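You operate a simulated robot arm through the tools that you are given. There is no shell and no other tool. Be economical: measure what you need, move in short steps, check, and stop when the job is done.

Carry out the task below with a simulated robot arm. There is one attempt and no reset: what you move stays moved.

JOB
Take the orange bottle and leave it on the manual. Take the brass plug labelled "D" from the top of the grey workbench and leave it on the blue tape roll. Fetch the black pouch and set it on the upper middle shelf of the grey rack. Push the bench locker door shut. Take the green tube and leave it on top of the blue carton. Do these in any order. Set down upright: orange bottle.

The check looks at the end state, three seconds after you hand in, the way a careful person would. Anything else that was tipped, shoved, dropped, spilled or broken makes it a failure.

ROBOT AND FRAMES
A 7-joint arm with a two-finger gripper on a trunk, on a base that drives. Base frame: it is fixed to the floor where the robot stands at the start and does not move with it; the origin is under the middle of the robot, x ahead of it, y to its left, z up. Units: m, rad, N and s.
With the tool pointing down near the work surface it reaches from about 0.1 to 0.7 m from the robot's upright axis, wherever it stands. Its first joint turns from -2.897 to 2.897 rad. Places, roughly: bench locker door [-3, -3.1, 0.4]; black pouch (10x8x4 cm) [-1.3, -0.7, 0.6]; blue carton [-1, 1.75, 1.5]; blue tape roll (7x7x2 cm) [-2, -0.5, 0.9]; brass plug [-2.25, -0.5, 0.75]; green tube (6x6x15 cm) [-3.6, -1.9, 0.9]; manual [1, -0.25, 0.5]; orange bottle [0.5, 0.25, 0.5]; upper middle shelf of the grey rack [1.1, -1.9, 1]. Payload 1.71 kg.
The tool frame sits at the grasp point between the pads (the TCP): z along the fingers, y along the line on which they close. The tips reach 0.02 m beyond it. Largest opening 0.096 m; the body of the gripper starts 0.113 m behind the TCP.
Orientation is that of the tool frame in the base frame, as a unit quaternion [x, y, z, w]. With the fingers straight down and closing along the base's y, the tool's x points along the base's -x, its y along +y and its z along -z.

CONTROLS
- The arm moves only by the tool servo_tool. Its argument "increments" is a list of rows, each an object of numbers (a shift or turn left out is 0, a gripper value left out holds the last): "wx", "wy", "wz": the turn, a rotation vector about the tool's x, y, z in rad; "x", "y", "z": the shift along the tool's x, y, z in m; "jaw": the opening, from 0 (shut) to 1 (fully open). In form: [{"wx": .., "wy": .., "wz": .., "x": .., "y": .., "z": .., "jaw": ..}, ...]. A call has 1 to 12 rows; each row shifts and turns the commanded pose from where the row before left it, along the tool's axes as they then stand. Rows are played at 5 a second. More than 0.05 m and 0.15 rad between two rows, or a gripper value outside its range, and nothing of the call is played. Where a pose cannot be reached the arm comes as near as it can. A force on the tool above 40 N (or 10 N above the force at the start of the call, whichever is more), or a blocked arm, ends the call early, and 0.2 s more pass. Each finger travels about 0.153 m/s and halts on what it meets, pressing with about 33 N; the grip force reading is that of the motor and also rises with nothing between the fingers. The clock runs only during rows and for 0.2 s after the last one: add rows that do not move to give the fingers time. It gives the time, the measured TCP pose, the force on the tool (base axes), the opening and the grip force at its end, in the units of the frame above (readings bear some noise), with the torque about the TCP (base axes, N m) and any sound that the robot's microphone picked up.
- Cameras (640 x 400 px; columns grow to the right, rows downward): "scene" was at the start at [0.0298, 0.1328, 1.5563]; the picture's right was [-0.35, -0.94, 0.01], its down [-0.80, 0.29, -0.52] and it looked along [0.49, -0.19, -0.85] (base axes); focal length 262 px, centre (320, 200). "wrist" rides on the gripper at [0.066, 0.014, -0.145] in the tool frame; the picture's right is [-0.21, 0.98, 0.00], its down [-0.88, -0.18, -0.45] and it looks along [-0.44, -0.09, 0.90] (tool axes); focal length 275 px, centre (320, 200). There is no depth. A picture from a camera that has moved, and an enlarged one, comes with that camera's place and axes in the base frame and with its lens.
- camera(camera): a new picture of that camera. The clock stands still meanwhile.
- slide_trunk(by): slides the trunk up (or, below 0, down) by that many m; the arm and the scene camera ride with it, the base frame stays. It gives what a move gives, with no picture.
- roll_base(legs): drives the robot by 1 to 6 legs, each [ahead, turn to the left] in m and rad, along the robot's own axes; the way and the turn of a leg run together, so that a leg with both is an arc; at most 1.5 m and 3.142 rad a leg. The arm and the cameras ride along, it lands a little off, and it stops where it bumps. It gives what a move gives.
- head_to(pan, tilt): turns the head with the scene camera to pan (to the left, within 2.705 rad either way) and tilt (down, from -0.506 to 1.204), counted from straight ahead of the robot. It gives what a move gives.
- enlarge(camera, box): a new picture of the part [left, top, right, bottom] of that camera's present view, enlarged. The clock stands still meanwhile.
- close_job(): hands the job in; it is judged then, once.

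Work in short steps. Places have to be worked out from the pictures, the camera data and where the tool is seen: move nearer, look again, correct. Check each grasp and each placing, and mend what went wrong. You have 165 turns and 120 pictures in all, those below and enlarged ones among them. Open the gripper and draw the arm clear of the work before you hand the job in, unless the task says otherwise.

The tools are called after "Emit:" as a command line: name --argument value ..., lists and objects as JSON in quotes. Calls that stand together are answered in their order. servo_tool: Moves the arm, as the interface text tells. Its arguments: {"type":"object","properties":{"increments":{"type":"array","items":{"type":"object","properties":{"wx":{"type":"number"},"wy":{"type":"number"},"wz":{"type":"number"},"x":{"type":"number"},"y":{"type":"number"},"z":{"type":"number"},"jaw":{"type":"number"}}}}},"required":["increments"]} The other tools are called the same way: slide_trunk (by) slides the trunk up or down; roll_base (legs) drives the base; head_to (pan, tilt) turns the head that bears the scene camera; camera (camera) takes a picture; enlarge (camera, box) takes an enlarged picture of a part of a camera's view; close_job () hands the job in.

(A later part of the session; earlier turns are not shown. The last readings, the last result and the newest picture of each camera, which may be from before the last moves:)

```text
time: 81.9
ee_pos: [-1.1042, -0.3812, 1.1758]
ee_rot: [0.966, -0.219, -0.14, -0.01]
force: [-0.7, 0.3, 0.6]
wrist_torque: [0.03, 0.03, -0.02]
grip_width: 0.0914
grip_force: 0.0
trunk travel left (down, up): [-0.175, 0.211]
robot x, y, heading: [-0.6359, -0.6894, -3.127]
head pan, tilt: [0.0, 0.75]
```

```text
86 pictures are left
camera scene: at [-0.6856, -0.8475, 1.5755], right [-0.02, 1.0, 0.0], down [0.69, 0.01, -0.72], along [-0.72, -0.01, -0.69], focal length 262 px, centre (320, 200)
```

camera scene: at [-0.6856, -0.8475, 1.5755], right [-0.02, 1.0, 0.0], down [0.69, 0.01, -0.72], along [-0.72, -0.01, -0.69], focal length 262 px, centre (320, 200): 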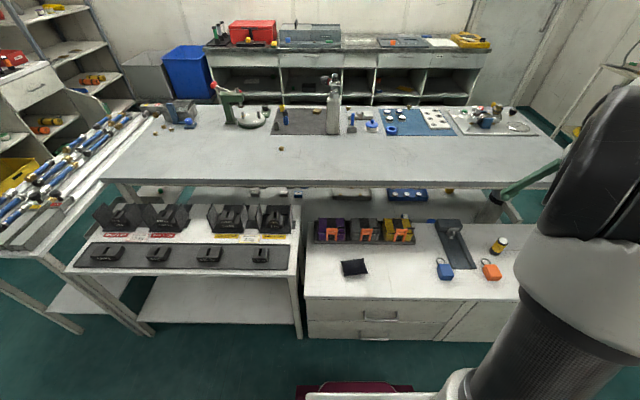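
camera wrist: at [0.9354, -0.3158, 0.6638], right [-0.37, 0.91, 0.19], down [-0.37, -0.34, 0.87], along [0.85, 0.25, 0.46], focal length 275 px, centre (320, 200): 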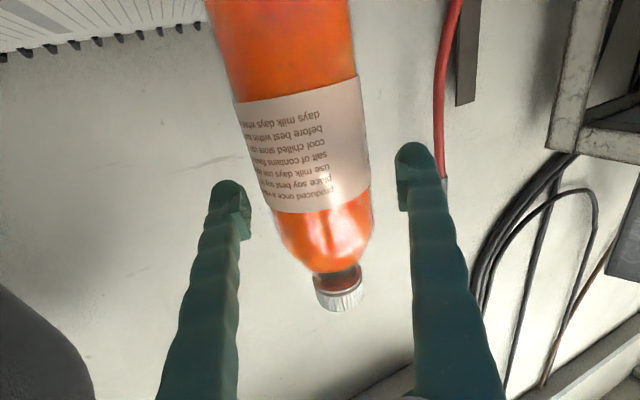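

I enlarge the pouch and the workbench top.

Emit:
enlarge --camera "scene" --box '[300, 210, 460, 310]'

Emit:
enlarge --camera "scene" --box '[330, 95, 490, 195]'

Emit:
enlarge --camera "scene" --box '[200, 60, 360, 160]'

```text
4.00 times, centred on (380, 260) of scene
camera zoom: at [-0.6856, -0.8475, 1.5755], right [-0.02, 1.0, 0.0], down [0.69, 0.01, -0.72], along [-0.72, -0.01, -0.69], focal length 1046 px, centre (80, -40)
```

zoom: 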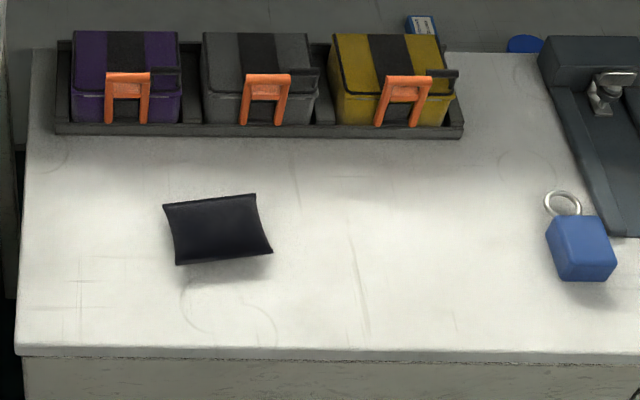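

```text
4.00 times, centred on (410, 145) of scene
camera zoom: at [-0.6856, -0.8475, 1.5755], right [-0.02, 1.0, 0.0], down [0.69, 0.01, -0.72], along [-0.72, -0.01, -0.69], focal length 1046 px, centre (-40, 420)
```

zoom: 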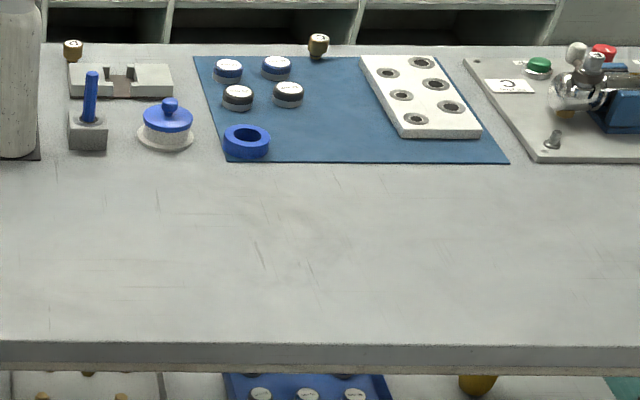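

```text
4.00 times, centred on (280, 110) of scene
camera zoom: at [-0.6856, -0.8475, 1.5755], right [-0.02, 1.0, 0.0], down [0.69, 0.01, -0.72], along [-0.72, -0.01, -0.69], focal length 1046 px, centre (480, 560)
```

zoom: 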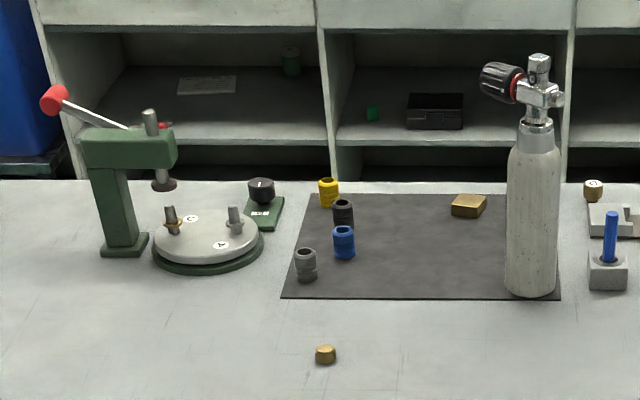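

The pouch is at ≈(-1.27, -0.71), long side along y. Before choosing a grasp I look at the rack shelf it must go on.

Emit:
head_to --pan 2.54 --tilt 0.25

Emit:
enlarge --camera "scene" --box '[220, 120, 420, 270]'

```text
time: 84.2
ee_pos: [-1.1061, -0.3809, 1.1742]
ee_rot: [0.966, -0.219, -0.14, -0.011]
force: [0.3, 0.0, 0.0]
wrist_torque: [0.0, 0.0, 0.02]
grip_width: 0.0913
grip_force: 0.0
trunk travel left (down, up): [-0.175, 0.211]
robot x, y, heading: [-0.638, -0.6924, -3.124]
head pan, tilt: [2.539, 0.25]
```

```text
2.67 times, centred on (320, 195) of scene
camera zoom: at [-0.5264, -0.898, 1.6232], right [-0.55, -0.83, -0.01], down [-0.19, 0.14, -0.97], along [0.81, -0.54, -0.23], focal length 698 px, centre (320, 213)
```

zoom: 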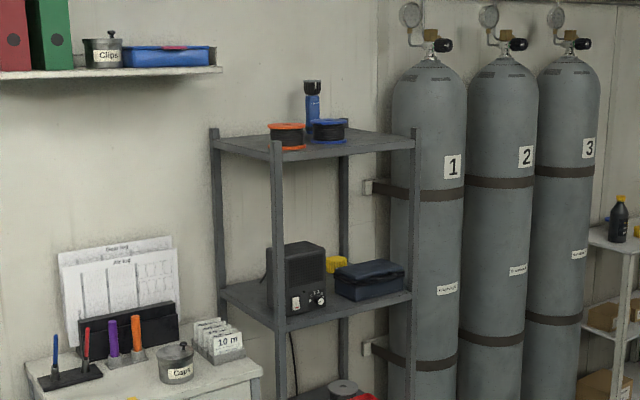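

The upper middle shelf (z≈0.9) has generous headroom, so a straight-down grasp works. I level the tool and yaw it to close across the pouch's 8 cm side.

Emit:
servo_tool --increments '[{"wy": 0.139, "wx": 0.02, "jaw": 1}, {"wy": 0.139, "wx": 0.02}, {"wz": 0.137}, {"wz": 0.137}, {"wz": 0.137}, {"wz": 0.137}, {"wz": 0.137}, {"wz": 0.137}, {"wz": 0.137}]'

Emit:
head_to --pan 0.0 --tilt 0.9

```text
time: 86.2
ee_pos: [-1.0756, -0.382, 1.1627]
ee_rot: [0.764, -0.646, -0.002, 0.001]
force: [0.8, 0.2, -0.6]
wrist_torque: [0.01, 0.02, 0.01]
grip_width: 0.0962
grip_force: 0.1
out of reach, approached as far as the arm can: row 9
trunk travel left (down, up): [-0.175, 0.211]
robot x, y, heading: [-0.6398, -0.6917, -3.126]
head pan, tilt: [2.539, 0.25]
```

```text
time: 88.4
ee_pos: [-1.0768, -0.382, 1.161]
ee_rot: [0.765, -0.644, -0.001, 0.001]
force: [-0.1, 0.1, 0.0]
wrist_torque: [0.0, 0.0, -0.01]
grip_width: 0.0961
grip_force: 0.0
trunk travel left (down, up): [-0.175, 0.211]
robot x, y, heading: [-0.6409, -0.6917, -3.125]
head pan, tilt: [0.0, 0.901]
```

Tool is vertical with the right yaw. I move above the pouch and down to z≈0.82, then look with the wrist camera.

Emit:
servo_tool --increments '[{"x": 0.0365, "y": 0.031}, {"x": 0.0365, "y": 0.031}, {"x": 0.0365, "y": 0.031}, {"x": 0.0365, "y": 0.031}, {"x": 0.0365, "y": 0.031, "z": 0.01}, {"x": 0.0365, "y": 0.031, "z": 0.01}, {"x": 0.0365, "y": 0.031, "z": 0.01}, {"x": 0.0365, "y": 0.031, "z": 0.02}, {"z": 0.05}, {"z": 0.05}, {"z": 0.05}, {"z": 0.05}]'

Emit:
camera --camera "wrist"

Emit:
camera --camera "scene"

```text
refused: row 8 steps farther than a row can; nothing moved
```

```text
81 pictures are left
camera wrist: at [-1.0786, -0.4492, 1.306], right [-1.0, 0.04, 0.0], down [0.03, 0.89, 0.45], along [0.01, 0.45, -0.9], focal length 275 px, centre (320, 200)
```

wrist: 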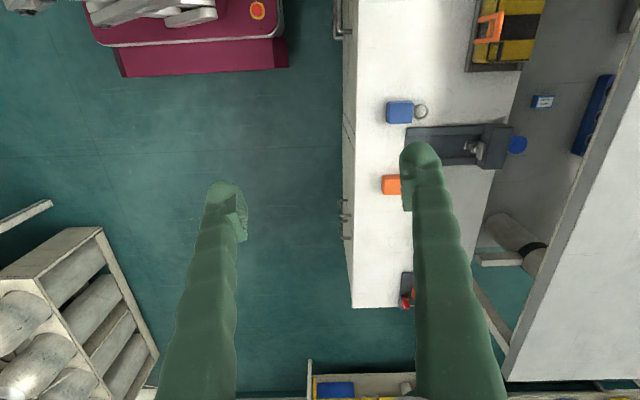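

```text
80 pictures are left
camera scene: at [-0.6789, -0.8475, 1.5637], right [-0.02, 1.0, 0.0], down [0.79, 0.01, -0.61], along [-0.61, -0.01, -0.79], focal length 262 px, centre (320, 200)
```

scene: 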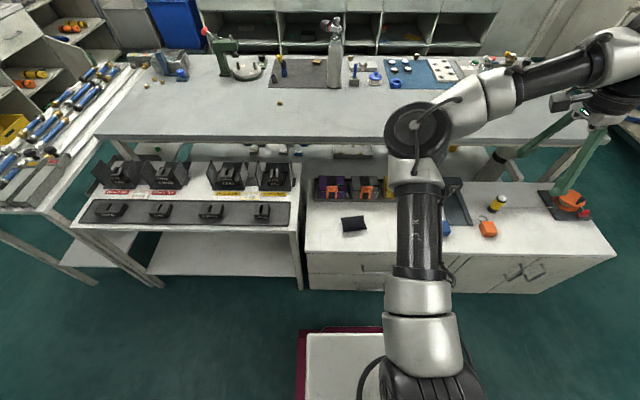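

One row was slightly too long; I resend with smaller steps.

Emit:
servo_tool --increments '[{"x": 0.0365, "y": 0.031}, {"x": 0.0365, "y": 0.031}, {"x": 0.0365, "y": 0.031}, {"x": 0.0365, "y": 0.031}, {"x": 0.0365, "y": 0.031}, {"x": 0.0365, "y": 0.031}, {"x": 0.0365, "y": 0.031}, {"x": 0.0365, "y": 0.031}, {"z": 0.05}, {"z": 0.05}, {"z": 0.05}, {"z": 0.05}]'

Emit:
camera --camera "wrist"

```text
time: 91.0
ee_pos: [-1.0358, -0.6134, 0.8942]
ee_rot: [0.764, -0.645, 0.003, 0.001]
force: [0.8, -0.2, 1.1]
wrist_torque: [-0.03, -0.01, -0.01]
grip_width: 0.0958
grip_force: 0.1
out of reach, approached as far as the arm can: row 1, 2, 3, 4, 5, 6, 7, 8, 12
trunk travel left (down, up): [-0.175, 0.211]
robot x, y, heading: [-0.6388, -0.6913, -3.124]
head pan, tilt: [0.0, 0.901]
```

```text
79 pictures are left
camera wrist: at [-1.0385, -0.6801, 1.0385], right [-1.0, 0.04, 0.0], down [0.03, 0.9, 0.44], along [0.02, 0.44, -0.9], focal length 275 px, centre (320, 200)
```

wrist: 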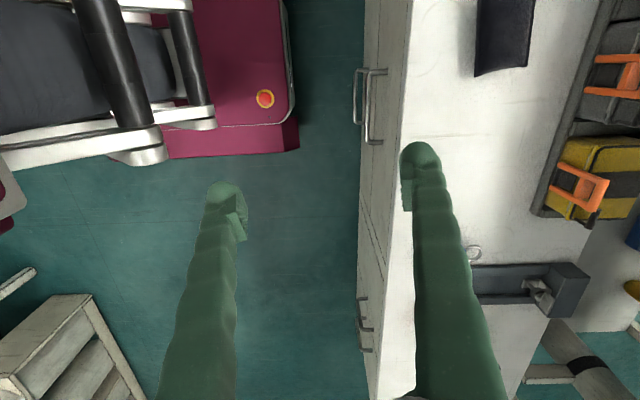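

The arm lagged; remaining shift is about (-0.238, -0.10). I continue with it.

Emit:
servo_tool --increments '[{"y": 0.042, "x": 0.01}, {"y": 0.042, "x": 0.01}, {"y": 0.042, "x": 0.01}, {"y": 0.042, "x": 0.01}, {"y": 0.042, "x": 0.01}, {"y": 0.042, "x": 0.01}, {}]'

Emit:
camera --camera "wrist"

```text
time: 92.6
ee_pos: [-1.0358, -0.6131, 0.896]
ee_rot: [0.765, -0.644, 0.001, 0.0]
force: [0.6, 0.3, -0.4]
wrist_torque: [0.03, -0.02, 0.01]
grip_width: 0.096
grip_force: 0.1
out of reach, approached as far as the arm can: row 1, 2, 3, 4, 5, 6
trunk travel left (down, up): [-0.175, 0.211]
robot x, y, heading: [-0.6372, -0.6931, -3.128]
head pan, tilt: [0.0, 0.901]
```

```text
78 pictures are left
camera wrist: at [-1.0388, -0.6804, 1.039], right [-1.0, 0.04, 0.0], down [0.03, 0.9, 0.44], along [0.02, 0.44, -0.9], focal length 275 px, centre (320, 200)
```

wrist: 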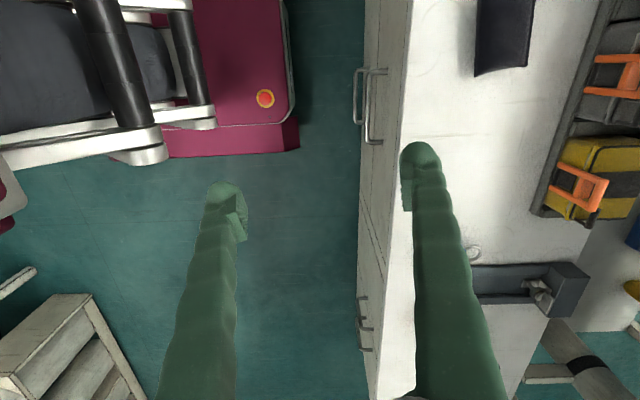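

The arm is at a joint limit with this yaw. I turn the yaw back towards nominal and extend outwards to restore a normal arm shape.

Emit:
servo_tool --increments '[{"wz": -0.14}, {"wz": -0.14}, {"wz": -0.14}, {"wz": -0.14}, {"wz": -0.14}, {"wz": -0.14}, {"wz": -0.14}, {"wz": -0.14}, {"wz": -0.14}, {"wz": -0.14}]'

Emit:
servo_tool --increments '[{"x": -0.04}, {"x": -0.04}, {"x": -0.04}, {"x": -0.04}, {"y": 0.03}, {"y": 0.03}]'

Emit:
camera --camera "scene"

```text
time: 94.8
ee_pos: [-1.0362, -0.6132, 0.8931]
ee_rot: [1.0, -0.001, 0.0, 0.002]
force: [-0.7, 0.1, -1.1]
wrist_torque: [0.02, 0.03, -0.03]
grip_width: 0.0959
grip_force: 0.0
trunk travel left (down, up): [-0.175, 0.211]
robot x, y, heading: [-0.639, -0.6906, -3.125]
head pan, tilt: [0.0, 0.901]
```

```text
time: 96.2
ee_pos: [-1.1966, -0.6715, 0.893]
ee_rot: [1.0, -0.003, 0.0, 0.0]
force: [-0.8, -0.6, 0.0]
wrist_torque: [0.04, 0.01, 0.01]
grip_width: 0.096
grip_force: 0.1
trunk travel left (down, up): [-0.175, 0.211]
robot x, y, heading: [-0.6392, -0.6916, -3.125]
head pan, tilt: [0.0, 0.901]
```

```text
77 pictures are left
camera scene: at [-0.6787, -0.8483, 1.5636], right [-0.02, 1.0, 0.0], down [0.79, 0.01, -0.61], along [-0.61, -0.01, -0.79], focal length 262 px, centre (320, 200)
```

scene: 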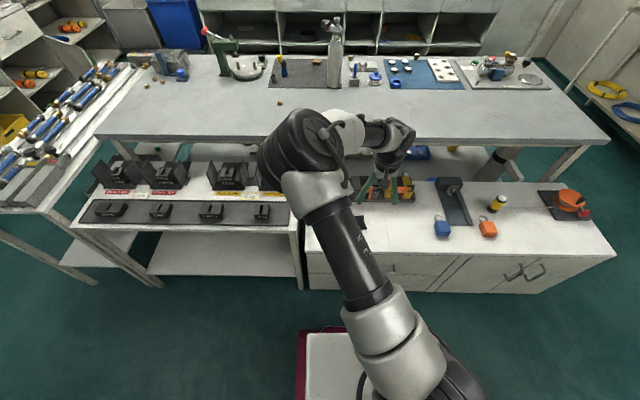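

Arm is back in a normal shape. I move over the pouch and yaw the other way (tool y towards +x).

Emit:
servo_tool --increments '[{"x": -0.039, "y": 0.021}, {"x": -0.039, "y": 0.021}, {"wz": -0.145}, {"wz": -0.145}, {"wz": -0.145}, {"wz": -0.145}, {"wz": -0.145}, {"wz": -0.145}, {"wz": -0.145}, {"wz": -0.145}, {"wz": -0.145}, {"wz": -0.145}]'

Emit:
servo_tool --increments '[{"wz": -0.145}, {"wz": -0.145}, {}]'

Emit:
camera --camera "wrist"

```text
time: 98.8
ee_pos: [-1.2751, -0.7126, 0.8942]
ee_rot: [0.75, 0.662, 0.001, 0.001]
force: [0.1, -1.2, 0.2]
wrist_torque: [0.0, 0.04, -0.01]
grip_width: 0.0958
grip_force: 0.0
trunk travel left (down, up): [-0.175, 0.211]
robot x, y, heading: [-0.6376, -0.6922, -3.125]
head pan, tilt: [0.0, 0.901]
```

```text
time: 99.6
ee_pos: [-1.2751, -0.7133, 0.8926]
ee_rot: [0.646, 0.764, 0.0, 0.0]
force: [0.7, 0.3, 0.0]
wrist_torque: [0.01, -0.02, -0.02]
grip_width: 0.0961
grip_force: 0.0
trunk travel left (down, up): [-0.175, 0.211]
robot x, y, heading: [-0.6411, -0.6902, -3.13]
head pan, tilt: [0.0, 0.901]
```

```text
76 pictures are left
camera wrist: at [-1.2726, -0.6466, 1.0367], right [1.0, -0.04, 0.0], down [-0.04, -0.89, 0.45], along [-0.02, -0.44, -0.9], focal length 275 px, centre (320, 200)
```

wrist: 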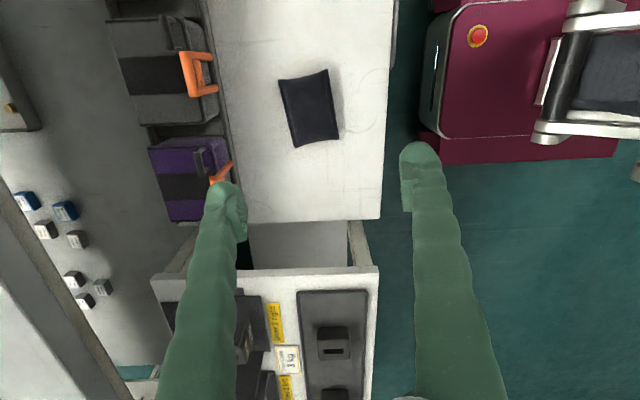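

Both views put the pouch at ≈(-1.293, -0.707), cabinet top z≈0.575. I centre and descend to z≈0.64.

Emit:
servo_tool --increments '[{"x": 0.009, "y": -0.017, "wz": -0.03}, {"z": 0.045}, {"z": 0.045}, {"z": 0.045}, {"z": 0.045}, {"z": 0.04}, {"z": 0.03}]'

Emit:
camera --camera "wrist"

```text
time: 101.2
ee_pos: [-1.2935, -0.7071, 0.6423]
ee_rot: [0.635, 0.772, 0.0, 0.0]
force: [0.5, 0.2, -0.1]
wrist_torque: [0.03, -0.01, -0.02]
grip_width: 0.0961
grip_force: 0.0
trunk travel left (down, up): [-0.175, 0.211]
robot x, y, heading: [-0.6406, -0.6903, -3.125]
head pan, tilt: [0.0, 0.901]
```

```text
75 pictures are left
camera wrist: at [-1.2925, -0.6404, 0.7856], right [1.0, -0.01, 0.0], down [-0.01, -0.9, 0.44], along [0.0, -0.44, -0.9], focal length 275 px, centre (320, 200)
```

wrist: 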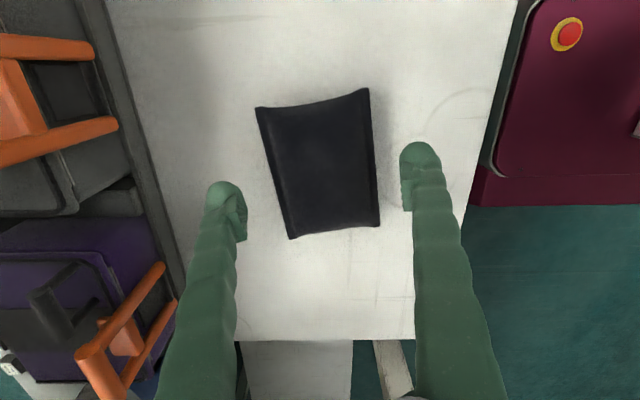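

Well centred. I descend to z≈0.604 and close.

Emit:
servo_tool --increments '[{"z": 0.02}, {"z": 0.018}, {}, {"jaw": 0.5}, {"jaw": 0.5}, {"jaw": 0.5}, {"jaw": 0.5}]'

Emit:
camera --camera "wrist"

```text
time: 101.7
ee_pos: [-1.2901, -0.7086, 0.64]
ee_rot: [0.635, 0.772, -0.008, -0.01]
force: [-0.3, -0.5, -0.1]
wrist_torque: [0.04, 0.0, 0.01]
grip_width: 0.0962
grip_force: 0.1
trunk travel left (down, up): [-0.175, 0.211]
robot x, y, heading: [-0.6366, -0.6934, -3.122]
head pan, tilt: [0.0, 0.901]
stopped in row 2: the force on the tool passed its limit at 53 N (the readings are from after the stop); the commanded pose is now the measured one
```

```text
74 pictures are left
camera wrist: at [-1.2856, -0.6419, 0.7844], right [1.0, -0.01, -0.03], down [0.0, -0.9, 0.44], along [-0.03, -0.44, -0.9], focal length 275 px, centre (320, 200)
```

wrist: 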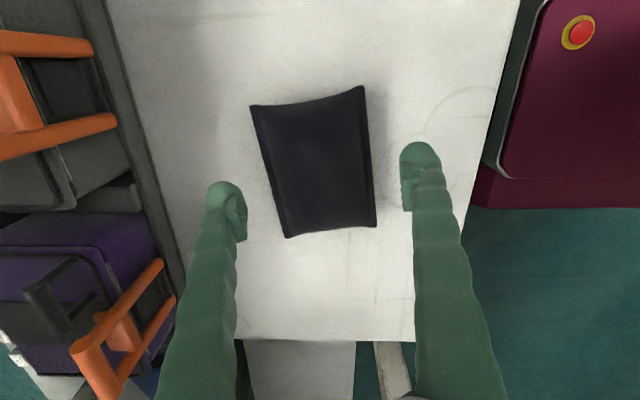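

The finger tips met the cabinet top, so it's at ≈0.61 and the current height is right. I straighten the small tilt and close.

Emit:
servo_tool --increments '[{"wx": -0.025, "y": -0.003}, {}, {"jaw": 0.6}, {"jaw": 0.6}, {"jaw": 0.6}, {"jaw": 0.6}]'

Emit:
camera --camera "wrist"

```text
time: 103.1
ee_pos: [-1.2928, -0.7083, 0.6389]
ee_rot: [0.635, 0.773, 0.002, -0.002]
force: [0.3, 0.6, 1.0]
wrist_torque: [-0.02, 0.0, -0.02]
grip_width: 0.0576
grip_force: 0.0
trunk travel left (down, up): [-0.175, 0.211]
robot x, y, heading: [-0.6381, -0.6916, -3.124]
head pan, tilt: [0.0, 0.901]
```

```text
73 pictures are left
camera wrist: at [-1.2923, -0.6426, 0.7843], right [1.0, -0.01, 0.0], down [-0.01, -0.9, 0.44], along [-0.01, -0.44, -0.9], focal length 275 px, centre (320, 200)
```

wrist: 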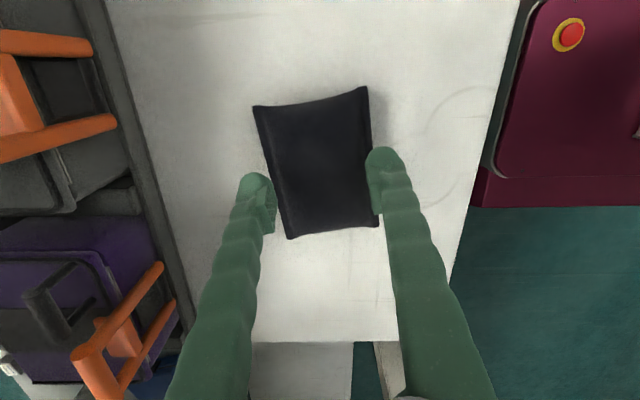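

Fingers are just at the pouch; I close further.

Emit:
servo_tool --increments '[{"jaw": 0.3}, {"jaw": 0.3}, {"jaw": 0.3}]'

Emit:
servo_tool --increments '[{"z": -0.03}, {"z": -0.04}, {"z": -0.04}, {}]'

Emit:
camera --camera "wrist"

```text
time: 103.9
ee_pos: [-1.2928, -0.7088, 0.6411]
ee_rot: [0.634, 0.773, 0.001, -0.002]
force: [-0.3, 0.6, 0.5]
wrist_torque: [0.07, -0.06, -0.02]
grip_width: 0.0286
grip_force: 0.1
trunk travel left (down, up): [-0.175, 0.211]
robot x, y, heading: [-0.6393, -0.6905, -3.125]
head pan, tilt: [0.0, 0.901]
```

```text
time: 104.9
ee_pos: [-1.2895, -0.7096, 0.7519]
ee_rot: [0.635, 0.773, 0.002, -0.002]
force: [0.0, 0.3, -0.3]
wrist_torque: [-0.01, -0.03, 0.0]
grip_width: 0.0288
grip_force: 0.1
trunk travel left (down, up): [-0.175, 0.211]
robot x, y, heading: [-0.6411, -0.691, -3.122]
head pan, tilt: [0.0, 0.901]
```

```text
72 pictures are left
camera wrist: at [-1.2887, -0.6437, 0.8954], right [1.0, -0.01, 0.0], down [-0.01, -0.9, 0.44], along [-0.01, -0.44, -0.9], focal length 275 px, centre (320, 200)
```

wrist: 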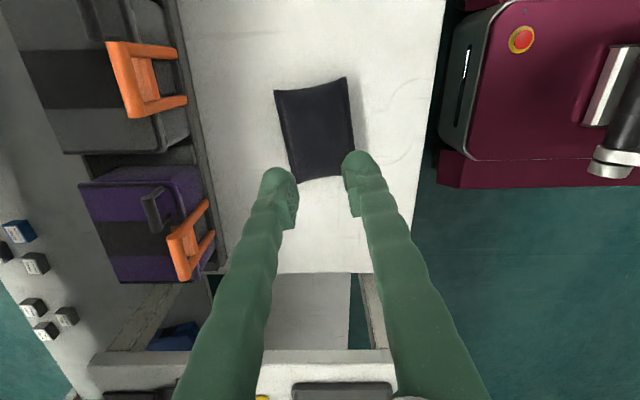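

The fingers passed above the pouch, so something else caused that contact. I look at the arm from the head camera.

Emit:
servo_tool --increments '[{"z": 0.03, "jaw": 1}, {"z": 0.04}, {"z": 0.03}, {}]'

Emit:
camera --camera "scene"

```text
time: 105.9
ee_pos: [-1.2931, -0.709, 0.65]
ee_rot: [0.635, 0.773, 0.002, -0.002]
force: [-0.2, -0.2, 0.0]
wrist_torque: [0.03, 0.0, 0.0]
grip_width: 0.0962
grip_force: 0.0
trunk travel left (down, up): [-0.175, 0.211]
robot x, y, heading: [-0.6352, -0.6945, -3.122]
head pan, tilt: [0.0, 0.901]
```

```text
71 pictures are left
camera scene: at [-0.679, -0.8475, 1.5637], right [-0.02, 1.0, 0.0], down [0.79, 0.01, -0.61], along [-0.61, -0.01, -0.79], focal length 262 px, centre (320, 200)
```

scene: 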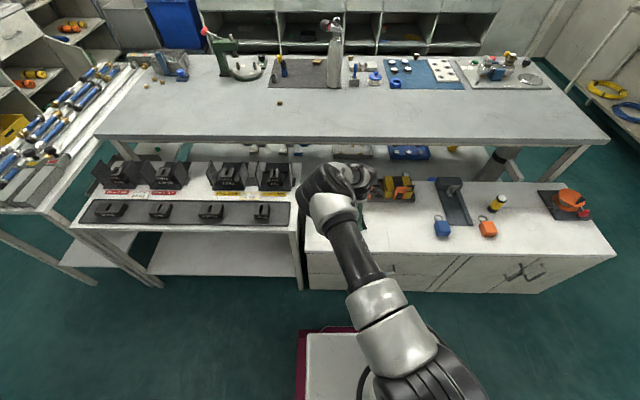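

No obvious obstacle. I descend again in small steps reading the force.

Emit:
servo_tool --increments '[{"z": 0.005}, {"z": 0.005}, {}]'

Emit:
servo_tool --increments '[{"z": 0.004}, {"z": 0.004}, {}]'

Emit:
servo_tool --increments '[{"z": 0.004}, {}]'

```text
time: 106.7
ee_pos: [-1.2927, -0.7082, 0.6392]
ee_rot: [0.635, 0.773, 0.002, -0.001]
force: [0.5, 0.4, 0.1]
wrist_torque: [0.02, -0.04, 0.01]
grip_width: 0.0959
grip_force: 0.3
trunk travel left (down, up): [-0.175, 0.211]
robot x, y, heading: [-0.6394, -0.6933, -3.123]
head pan, tilt: [0.0, 0.901]
```

```text
time: 107.5
ee_pos: [-1.2955, -0.709, 0.6332]
ee_rot: [0.635, 0.773, 0.001, -0.002]
force: [0.8, -0.9, 6.2]
wrist_torque: [-0.08, 0.39, 0.06]
grip_width: 0.0958
grip_force: 0.0
trunk travel left (down, up): [-0.175, 0.211]
robot x, y, heading: [-0.6375, -0.6914, -3.128]
head pan, tilt: [0.0, 0.901]
```

```text
time: 108.1
ee_pos: [-1.2935, -0.7087, 0.6321]
ee_rot: [0.635, 0.772, 0.0, -0.005]
force: [3.9, -1.2, 33.4]
wrist_torque: [-0.38, 1.77, 0.12]
grip_width: 0.0962
grip_force: 0.1
trunk travel left (down, up): [-0.175, 0.211]
robot x, y, heading: [-0.6357, -0.6916, -3.123]
head pan, tilt: [0.0, 0.901]
```

The torque says the left (-x) fingertip is touching something at z≈0.612, probably the pouch edge. I enlarge the wrist view.

Emit:
enlarge --camera "wrist" --box '[180, 60, 460, 260]'

```text
2.00 times, centred on (320, 160) of wrist
camera zoom: at [-1.2922, -0.6426, 0.7768], right [1.0, -0.01, -0.01], down [-0.01, -0.9, 0.44], along [-0.01, -0.44, -0.9], focal length 551 px, centre (320, 280)
```

zoom: 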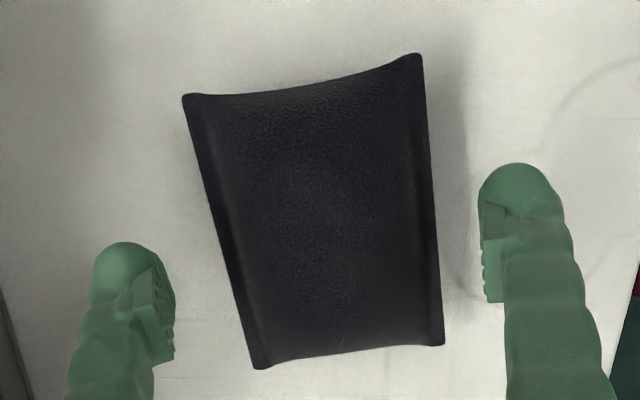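

The visible clearance suggests the pouch sits slightly further -x than estimated. I lift, shift 9 mm that way and retry.

Emit:
servo_tool --increments '[{"z": -0.015}, {"y": -0.009}, {"z": 0.007}, {"z": 0.006}, {}]'

Emit:
servo_tool --increments '[{"z": 0.004}, {"z": 0.003}, {}]'

```text
time: 109.3
ee_pos: [-1.302, -0.7097, 0.6301]
ee_rot: [0.634, 0.773, 0.001, -0.002]
force: [0.5, -0.9, 0.8]
wrist_torque: [0.04, 0.02, 0.0]
grip_width: 0.0958
grip_force: 0.0
trunk travel left (down, up): [-0.175, 0.211]
robot x, y, heading: [-0.6394, -0.6928, -3.126]
head pan, tilt: [0.0, 0.901]
```

```text
time: 110.1
ee_pos: [-1.3041, -0.7107, 0.6271]
ee_rot: [0.634, 0.773, 0.0, -0.005]
force: [-3.4, -1.1, 26.4]
wrist_torque: [-0.41, 1.33, -0.05]
grip_width: 0.0963
grip_force: 0.1
trunk travel left (down, up): [-0.175, 0.211]
robot x, y, heading: [-0.6376, -0.6934, -3.13]
head pan, tilt: [0.0, 0.901]
```

Contact again but lower. I ease up slightly and try closing here to feel whether the pouch is between the fingers.

Emit:
servo_tool --increments '[{"z": -0.003}, {"jaw": 0.7}, {"jaw": 0.4}, {"jaw": 0.4}, {"jaw": 0.4}]'

Emit:
camera --camera "wrist"

```text
time: 111.3
ee_pos: [-1.3036, -0.7109, 0.6303]
ee_rot: [0.634, 0.773, -0.001, -0.004]
force: [-16.4, -2.8, 34.0]
wrist_torque: [-0.26, 0.88, -0.08]
grip_width: 0.0526
grip_force: 32.9
trunk travel left (down, up): [-0.175, 0.211]
robot x, y, heading: [-0.6379, -0.6941, -3.123]
head pan, tilt: [0.0, 0.901]
```

```text
69 pictures are left
camera wrist: at [-1.3023, -0.6448, 0.7742], right [1.0, -0.01, -0.01], down [-0.01, -0.9, 0.44], along [-0.01, -0.44, -0.9], focal length 275 px, centre (320, 200)
```

wrist: 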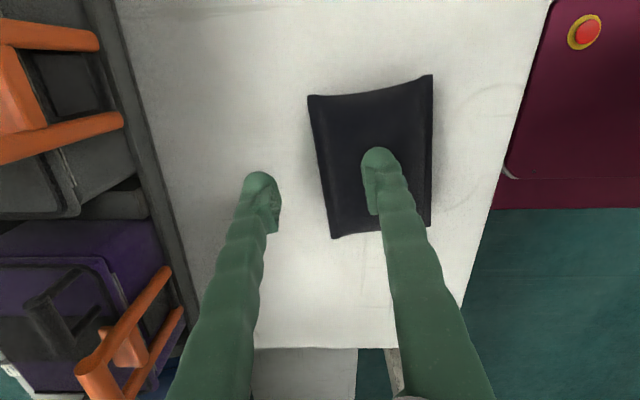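

The pouch was nudged about 2 cm in +x while the left finger met its side. I open, rise and take a fresh look.

Emit:
servo_tool --increments '[{"jaw": 1}, {"jaw": 1}, {"jaw": 1, "z": -0.03}, {"z": -0.04}, {"z": -0.04}]'

Emit:
camera --camera "wrist"

Emit:
enlarge --camera "scene" --box '[290, 160, 430, 260]'

```text
time: 112.5
ee_pos: [-1.3012, -0.714, 0.7371]
ee_rot: [0.635, 0.773, 0.001, -0.003]
force: [-0.2, 0.0, -0.4]
wrist_torque: [-0.02, 0.02, -0.04]
grip_width: 0.0961
grip_force: 0.0
trunk travel left (down, up): [-0.175, 0.211]
robot x, y, heading: [-0.6378, -0.6906, -3.132]
head pan, tilt: [0.0, 0.901]
```

```text
68 pictures are left
camera wrist: at [-1.3009, -0.6477, 0.8813], right [1.0, -0.01, 0.0], down [-0.01, -0.9, 0.44], along [-0.01, -0.44, -0.9], focal length 275 px, centre (320, 200)
```

wrist: 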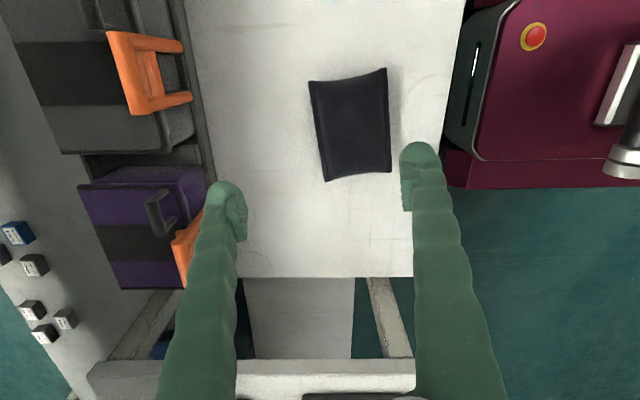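

```text
4.00 times, centred on (360, 210) of scene
camera zoom: at [-0.6785, -0.8476, 1.5637], right [-0.02, 1.0, 0.0], down [0.79, 0.01, -0.61], along [-0.61, -0.01, -0.79], focal length 1046 px, centre (160, 160)
```

zoom: 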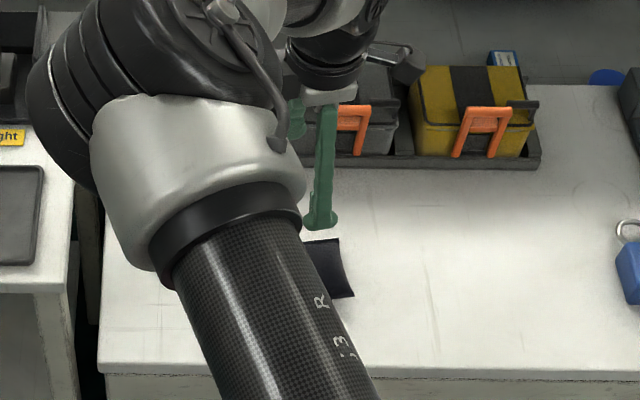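

Both cameras agree on the pouch at ≈(-1.273, -0.698). To understand the contact I centre exactly on it now and probe downward in small steps.

Emit:
servo_tool --increments '[{"y": 0.03, "x": 0.01}, {"z": 0.04}, {"z": 0.04}, {"z": 0.02}, {"z": 0.004}, {}]'

Emit:
servo_tool --increments '[{"z": 0.004}, {"z": 0.003}, {}]'

Emit:
enlarge --camera "wrist" --box '[180, 60, 460, 260]'

```text
time: 113.9
ee_pos: [-1.2744, -0.6948, 0.6327]
ee_rot: [0.635, 0.773, 0.001, -0.003]
force: [0.3, -1.4, 11.4]
wrist_torque: [-0.19, 0.6, 0.07]
grip_width: 0.0958
grip_force: 0.0
trunk travel left (down, up): [-0.175, 0.211]
robot x, y, heading: [-0.6369, -0.6922, -3.125]
head pan, tilt: [0.0, 0.901]
```

```text
time: 114.4
ee_pos: [-1.2671, -0.6943, 0.6403]
ee_rot: [0.634, 0.773, -0.004, -0.01]
force: [0.1, 0.2, -0.9]
wrist_torque: [0.04, 0.0, -0.03]
grip_width: 0.096
grip_force: 0.0
trunk travel left (down, up): [-0.175, 0.211]
robot x, y, heading: [-0.6406, -0.695, -3.126]
head pan, tilt: [0.0, 0.901]
stopped in row 2: the force on the tool passed its limit at 44 N (the readings are from after the stop); the commanded pose is now the measured one
```

```text
2.00 times, centred on (320, 160) of wrist
camera zoom: at [-1.2641, -0.6284, 0.7837], right [1.0, -0.01, -0.02], down [0.0, -0.9, 0.44], along [-0.02, -0.44, -0.9], focal length 551 px, centre (320, 280)
```

zoom: 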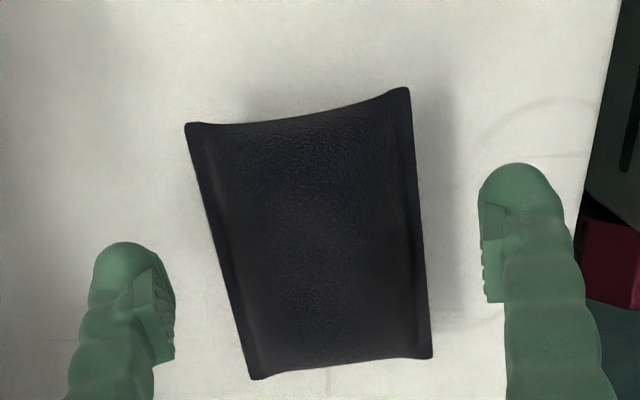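

The left-finger contact follows the pouch, so its body reaches further -x than it looks. I shift 3 cm to -x and probe again.

Emit:
servo_tool --increments '[{"z": -0.02, "wx": -0.015}, {"y": -0.034}, {"z": 0.012}, {"z": 0.012}, {"z": 0.006}, {}]'

Emit:
servo_tool --increments '[{"z": 0.005}, {"z": 0.004}, {}]'

```text
time: 115.8
ee_pos: [-1.3032, -0.7005, 0.6298]
ee_rot: [0.635, 0.773, 0.0, -0.005]
force: [-0.2, 0.8, 0.1]
wrist_torque: [-0.02, 0.0, 0.03]
grip_width: 0.0959
grip_force: 0.1
trunk travel left (down, up): [-0.175, 0.211]
robot x, y, heading: [-0.6413, -0.6903, -3.125]
head pan, tilt: [0.0, 0.901]
```

```text
time: 116.6
ee_pos: [-1.3004, -0.6995, 0.6218]
ee_rot: [0.635, 0.773, 0.001, -0.005]
force: [-0.5, 0.6, -0.2]
wrist_torque: [0.02, 0.01, 0.0]
grip_width: 0.096
grip_force: 0.2
trunk travel left (down, up): [-0.175, 0.211]
robot x, y, heading: [-0.6384, -0.6925, -3.124]
head pan, tilt: [0.0, 0.901]
```

No contact at this offset; I continue down.

Emit:
servo_tool --increments '[{"z": 0.005}, {"z": 0.005}, {}]'

Emit:
servo_tool --increments '[{"z": 0.004}, {"z": 0.004}, {}]'

Emit:
camera --camera "wrist"

```text
time: 117.4
ee_pos: [-1.3019, -0.7003, 0.6104]
ee_rot: [0.634, 0.773, 0.0, -0.004]
force: [0.0, 0.2, 0.6]
wrist_torque: [-0.01, 0.01, -0.02]
grip_width: 0.096
grip_force: 0.1
trunk travel left (down, up): [-0.175, 0.211]
robot x, y, heading: [-0.6365, -0.6924, -3.122]
head pan, tilt: [0.0, 0.901]
```

```text
time: 118.2
ee_pos: [-1.3014, -0.7011, 0.6033]
ee_rot: [0.634, 0.774, 0.001, -0.005]
force: [0.3, -1.4, 0.6]
wrist_torque: [0.01, 0.01, 0.02]
grip_width: 0.0962
grip_force: 0.1
trunk travel left (down, up): [-0.175, 0.211]
robot x, y, heading: [-0.6367, -0.6935, -3.126]
head pan, tilt: [0.0, 0.901]
```

```text
65 pictures are left
camera wrist: at [-1.3003, -0.6349, 0.7476], right [1.0, -0.01, -0.01], down [-0.01, -0.9, 0.44], along [-0.01, -0.44, -0.9], focal length 275 px, centre (320, 200)
```

wrist: 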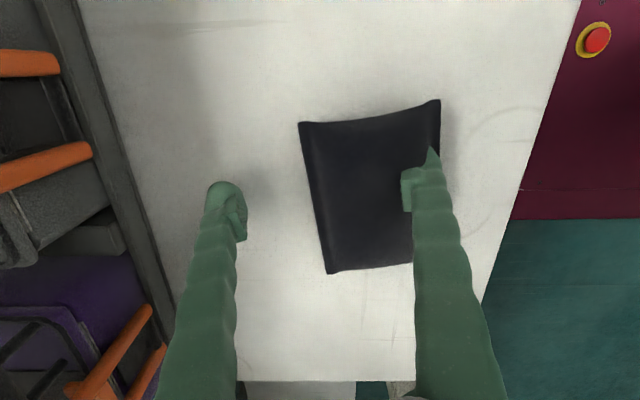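

There's no contact even with the right finger seemingly inside the pouch: its solid body is offset from its picture. I close here.

Emit:
servo_tool --increments '[{"jaw": 0.8}, {"jaw": 0.4}, {"jaw": 0.4}, {"jaw": 0.4}, {"jaw": 0.4}]'

Emit:
camera --camera "wrist"

```text
time: 119.4
ee_pos: [-1.3002, -0.7003, 0.6034]
ee_rot: [0.634, 0.773, 0.001, -0.005]
force: [-1.3, 0.6, 2.9]
wrist_torque: [-0.04, 0.08, -0.07]
grip_width: 0.0708
grip_force: 33.6
trunk travel left (down, up): [-0.175, 0.211]
robot x, y, heading: [-0.6371, -0.6914, -3.128]
head pan, tilt: [0.0, 0.901]
```

```text
64 pictures are left
camera wrist: at [-1.3002, -0.6349, 0.7478], right [1.0, -0.01, -0.01], down [-0.01, -0.9, 0.44], along [-0.01, -0.44, -0.9], focal length 275 px, centre (320, 200)
```

wrist: 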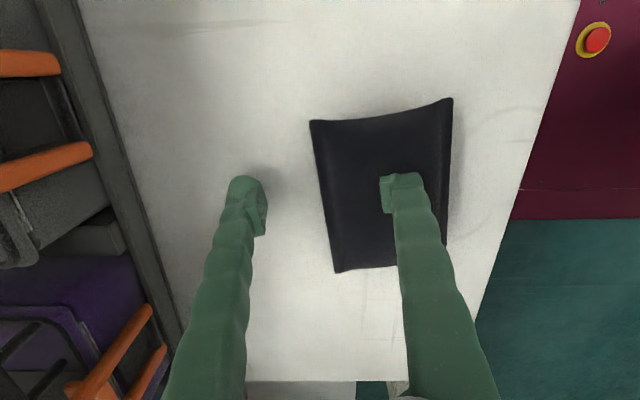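

Gripped firmly (0.071 wide, 33 N). I lift and check that the pouch comes along.

Emit:
servo_tool --increments '[{"z": -0.02}, {"z": -0.04}, {"z": -0.045}, {"z": -0.045}, {}]'

Emit:
camera --camera "wrist"

```text
time: 120.6
ee_pos: [-1.2995, -0.7009, 0.7536]
ee_rot: [0.634, 0.773, 0.001, -0.005]
force: [1.0, 0.3, -1.3]
wrist_torque: [-0.02, -0.01, 0.02]
grip_width: 0.0703
grip_force: 32.8
trunk travel left (down, up): [-0.175, 0.211]
robot x, y, heading: [-0.6413, -0.6924, -3.125]
head pan, tilt: [0.0, 0.901]
```

```text
63 pictures are left
camera wrist: at [-1.2979, -0.636, 0.8981], right [1.0, -0.01, -0.01], down [-0.01, -0.9, 0.44], along [-0.01, -0.44, -0.9], focal length 275 px, centre (320, 200)
```

wrist: 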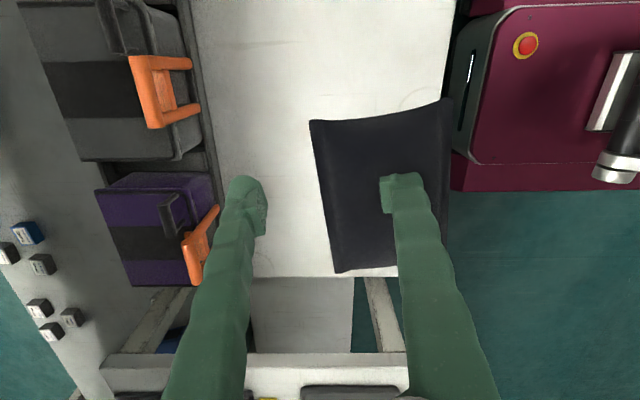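

The pouch is held. I raise and pull it in, then drive towards the rack.

Emit:
servo_tool --increments '[{"z": -0.045}, {"z": -0.045}, {"z": -0.045}, {"z": -0.045}, {"z": -0.045}, {"z": -0.045}, {"z": -0.045}, {"z": -0.045}, {"y": 0.04}, {"y": 0.04}, {"y": 0.03}]'

Emit:
roll_base --legs '[[0, 2.29], [1.4, 0], [0, 0.83]]'

Emit:
head_to --pan 0.0 --tilt 0.5

Emit:
camera --camera "scene"

```text
time: 123.0
ee_pos: [-1.1895, -0.6818, 1.1129]
ee_rot: [0.634, 0.774, -0.001, -0.004]
force: [0.2, 0.0, -0.4]
wrist_torque: [0.01, -0.02, 0.01]
grip_width: 0.0703
grip_force: 33.8
trunk travel left (down, up): [-0.175, 0.211]
robot x, y, heading: [-0.6373, -0.694, -3.125]
head pan, tilt: [0.0, 0.901]
```

```text
time: 139.5
ee_pos: [0.8414, -1.789, 1.1242]
ee_rot: [0.732, -0.681, 0.001, -0.007]
force: [-0.3, -0.7, -0.7]
wrist_torque: [-0.01, -0.01, -0.03]
grip_width: 0.0692
grip_force: 33.0
trunk travel left (down, up): [-0.175, 0.211]
robot x, y, heading: [0.3139, -1.725, -0.051]
head pan, tilt: [0.0, 0.901]
stopped in leg 3: the robot was blocked; the commanded pose is now the measured one
```

```text
time: 140.4
ee_pos: [0.8405, -1.7874, 1.1154]
ee_rot: [0.726, -0.687, -0.011, -0.012]
force: [0.4, -0.3, -2.7]
wrist_torque: [0.0, 0.03, 0.0]
grip_width: 0.0692
grip_force: 33.6
trunk travel left (down, up): [-0.175, 0.211]
robot x, y, heading: [0.3132, -1.7231, -0.046]
head pan, tilt: [0.0, 0.499]
```

```text
62 pictures are left
camera scene: at [0.2332, -1.5562, 1.6034], right [-0.05, -1.0, 0.01], down [-0.41, 0.01, -0.91], along [0.91, -0.05, -0.41], focal length 262 px, centre (320, 200)
```

scene: 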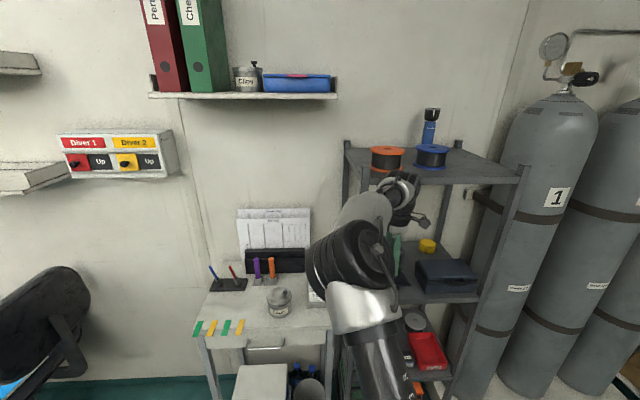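

The turn was blocked, likely by the hand meeting a rack post. I reverse and look again.

Emit:
roll_base --legs '[[-0.3, 0]]'

Emit:
head_to --pan -0.15 --tilt 0.5

Emit:
camera --camera "scene"

Emit:
camera --camera "wrist"

```text
time: 141.0
ee_pos: [0.84, -1.8118, 1.0429]
ee_rot: [-0.653, 0.71, 0.242, -0.104]
force: [-174.8, 4.7, 36.4]
wrist_torque: [-0.82, -15.41, -2.04]
grip_width: 0.0691
grip_force: 32.7
trunk travel left (down, up): [-0.175, 0.211]
robot x, y, heading: [0.3202, -1.7259, -0.065]
head pan, tilt: [0.0, 0.499]
stopped in leg 1: the robot was blocked; the commanded pose is now the measured one
```

```text
time: 141.7
ee_pos: [0.8427, -1.8135, 1.041]
ee_rot: [-0.658, 0.709, 0.234, -0.098]
force: [-118.1, -8.1, -7.2]
wrist_torque: [0.71, -8.11, -2.17]
grip_width: 0.0694
grip_force: 33.2
trunk travel left (down, up): [-0.175, 0.211]
robot x, y, heading: [0.3196, -1.7256, -0.071]
head pan, tilt: [-0.15, 0.499]
```

```text
61 pictures are left
camera scene: at [0.3147, -1.5888, 1.5984], right [-0.22, -0.98, -0.01], down [-0.44, 0.1, -0.89], along [0.87, -0.19, -0.45], focal length 262 px, centre (320, 200)
```

scene: 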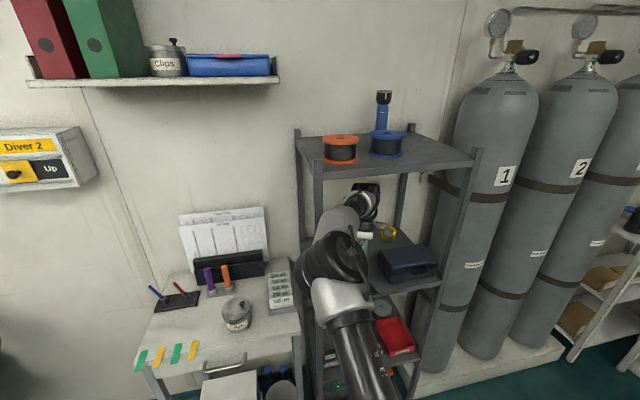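

```text
60 pictures are left
camera wrist: at [0.8863, -1.9064, 1.1623], right [-0.84, 0.23, 0.49], down [0.46, 0.76, 0.45], along [-0.27, 0.6, -0.75], focal length 275 px, centre (320, 200)
```

wrist: 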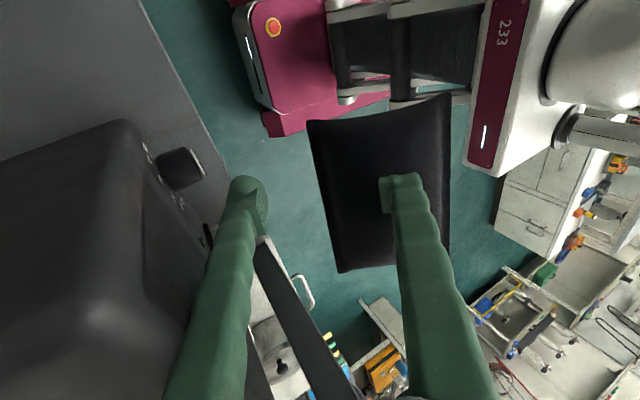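

The hand is pressed against something in the rack (about -118 N along x), likely the radio. I ease the tool back along -x with the arm.

Emit:
servo_tool --increments '[{"x": 0.002, "y": 0.018, "z": 0.009}, {"x": 0.002, "y": 0.018, "z": 0.009}]'

```text
time: 142.3
ee_pos: [0.8373, -1.8066, 1.0295]
ee_rot: [-0.663, 0.704, 0.234, -0.102]
force: [-13.5, 7.5, 1.0]
wrist_torque: [-0.67, -1.31, 0.4]
grip_width: 0.0696
grip_force: 33.3
trunk travel left (down, up): [-0.175, 0.211]
robot x, y, heading: [0.3211, -1.7242, -0.07]
head pan, tilt: [-0.15, 0.499]
```

The force is easing; I continue back.

Emit:
servo_tool --increments '[{"x": 0.003, "y": 0.026, "z": 0.013}, {"x": 0.003, "y": 0.026, "z": 0.013}]'

Emit:
camera --camera "scene"

```text
time: 142.9
ee_pos: [0.7632, -1.8094, 1.0373]
ee_rot: [-0.663, 0.706, 0.23, -0.097]
force: [-0.2, 0.0, -0.8]
wrist_torque: [-0.03, -0.02, 0.02]
grip_width: 0.0693
grip_force: 32.7
trunk travel left (down, up): [-0.175, 0.211]
robot x, y, heading: [0.3237, -1.7233, -0.068]
head pan, tilt: [-0.15, 0.499]
```

```text
59 pictures are left
camera scene: at [0.3842, -1.5913, 1.5974], right [-0.22, -0.98, 0.0], down [-0.48, 0.1, -0.87], along [0.85, -0.19, -0.49], focal length 262 px, centre (320, 200)
```

scene: 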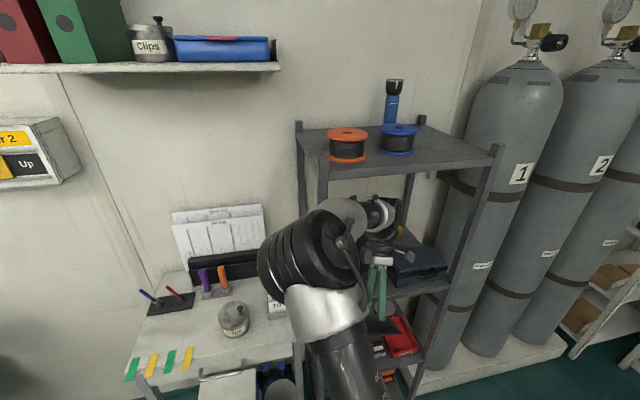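

The robot is level and free again (no force). Now I reverse and inspect the rack.

Emit:
roll_base --legs '[[-0.25, 0]]'

Emit:
head_to --pan -0.2 --tilt 0.45

Emit:
camera --camera "scene"

```text
time: 144.8
ee_pos: [0.5095, -1.7954, 1.0372]
ee_rot: [-0.659, 0.71, 0.23, -0.095]
force: [0.6, 0.1, -0.7]
wrist_torque: [-0.03, -0.03, -0.04]
grip_width: 0.0696
grip_force: 32.8
trunk travel left (down, up): [-0.175, 0.211]
robot x, y, heading: [0.0672, -1.7097, -0.08]
head pan, tilt: [-0.15, 0.499]
```

```text
time: 145.5
ee_pos: [0.4938, -1.7943, 1.044]
ee_rot: [-0.66, 0.711, 0.226, -0.09]
force: [-0.8, 0.6, 0.0]
wrist_torque: [-0.02, 0.0, -0.02]
grip_width: 0.0694
grip_force: 33.3
trunk travel left (down, up): [-0.175, 0.211]
robot x, y, heading: [0.0655, -1.7083, -0.079]
head pan, tilt: [-0.201, 0.45]
```

```text
58 pictures are left
camera scene: at [0.1322, -1.5777, 1.6018], right [-0.27, -0.96, 0.0], down [-0.43, 0.12, -0.89], along [0.86, -0.25, -0.45], focal length 262 px, centre (320, 200)
```

scene: 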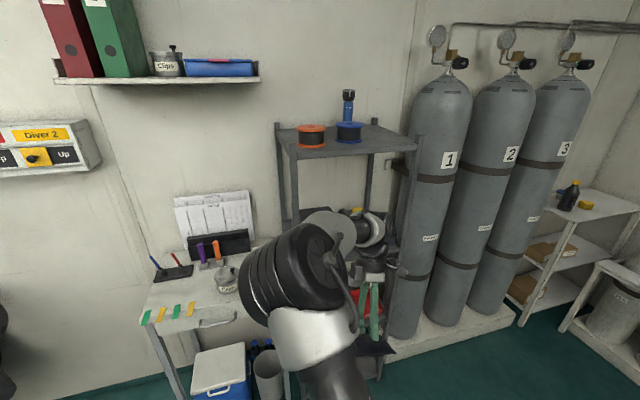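

The arm blocks the view; I turn the robot left and look right at the rack.

Emit:
roll_base --legs '[[0, 0.9]]'

Emit:
head_to --pan -1.05 --tilt 0.45

Emit:
enlarge --camera "scene" --box '[200, 80, 440, 300]'

```text
time: 148.6
ee_pos: [0.4013, -1.4299, 1.0434]
ee_rot: [0.902, -0.356, -0.166, 0.179]
force: [-0.4, 0.1, -0.4]
wrist_torque: [0.02, -0.03, 0.0]
grip_width: 0.0694
grip_force: 32.7
trunk travel left (down, up): [-0.175, 0.211]
robot x, y, heading: [0.0662, -1.7077, 0.811]
head pan, tilt: [-0.201, 0.45]
```

```text
time: 149.8
ee_pos: [0.3916, -1.4404, 1.0502]
ee_rot: [0.904, -0.355, -0.162, 0.172]
force: [0.1, 0.5, -0.9]
wrist_torque: [-0.02, -0.01, 0.0]
grip_width: 0.0696
grip_force: 32.3
trunk travel left (down, up): [-0.175, 0.211]
robot x, y, heading: [0.0702, -1.7108, 0.812]
head pan, tilt: [-1.051, 0.45]
```

```text
1.82 times, centred on (320, 190) of scene
camera zoom: at [0.0221, -1.6502, 1.6025], right [-0.23, -0.97, 0.01], down [-0.43, 0.09, -0.9], along [0.87, -0.21, -0.44], focal length 476 px, centre (320, 218)
```

zoom: 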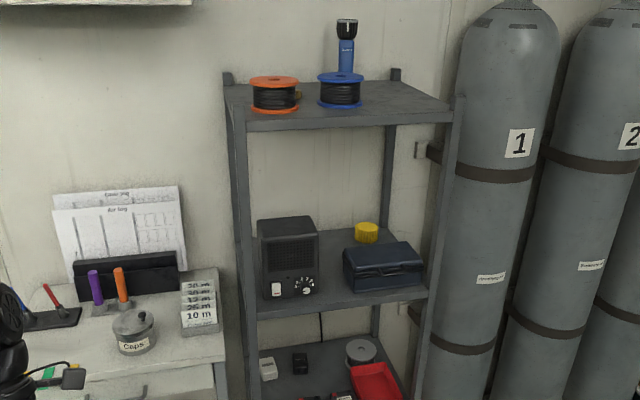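

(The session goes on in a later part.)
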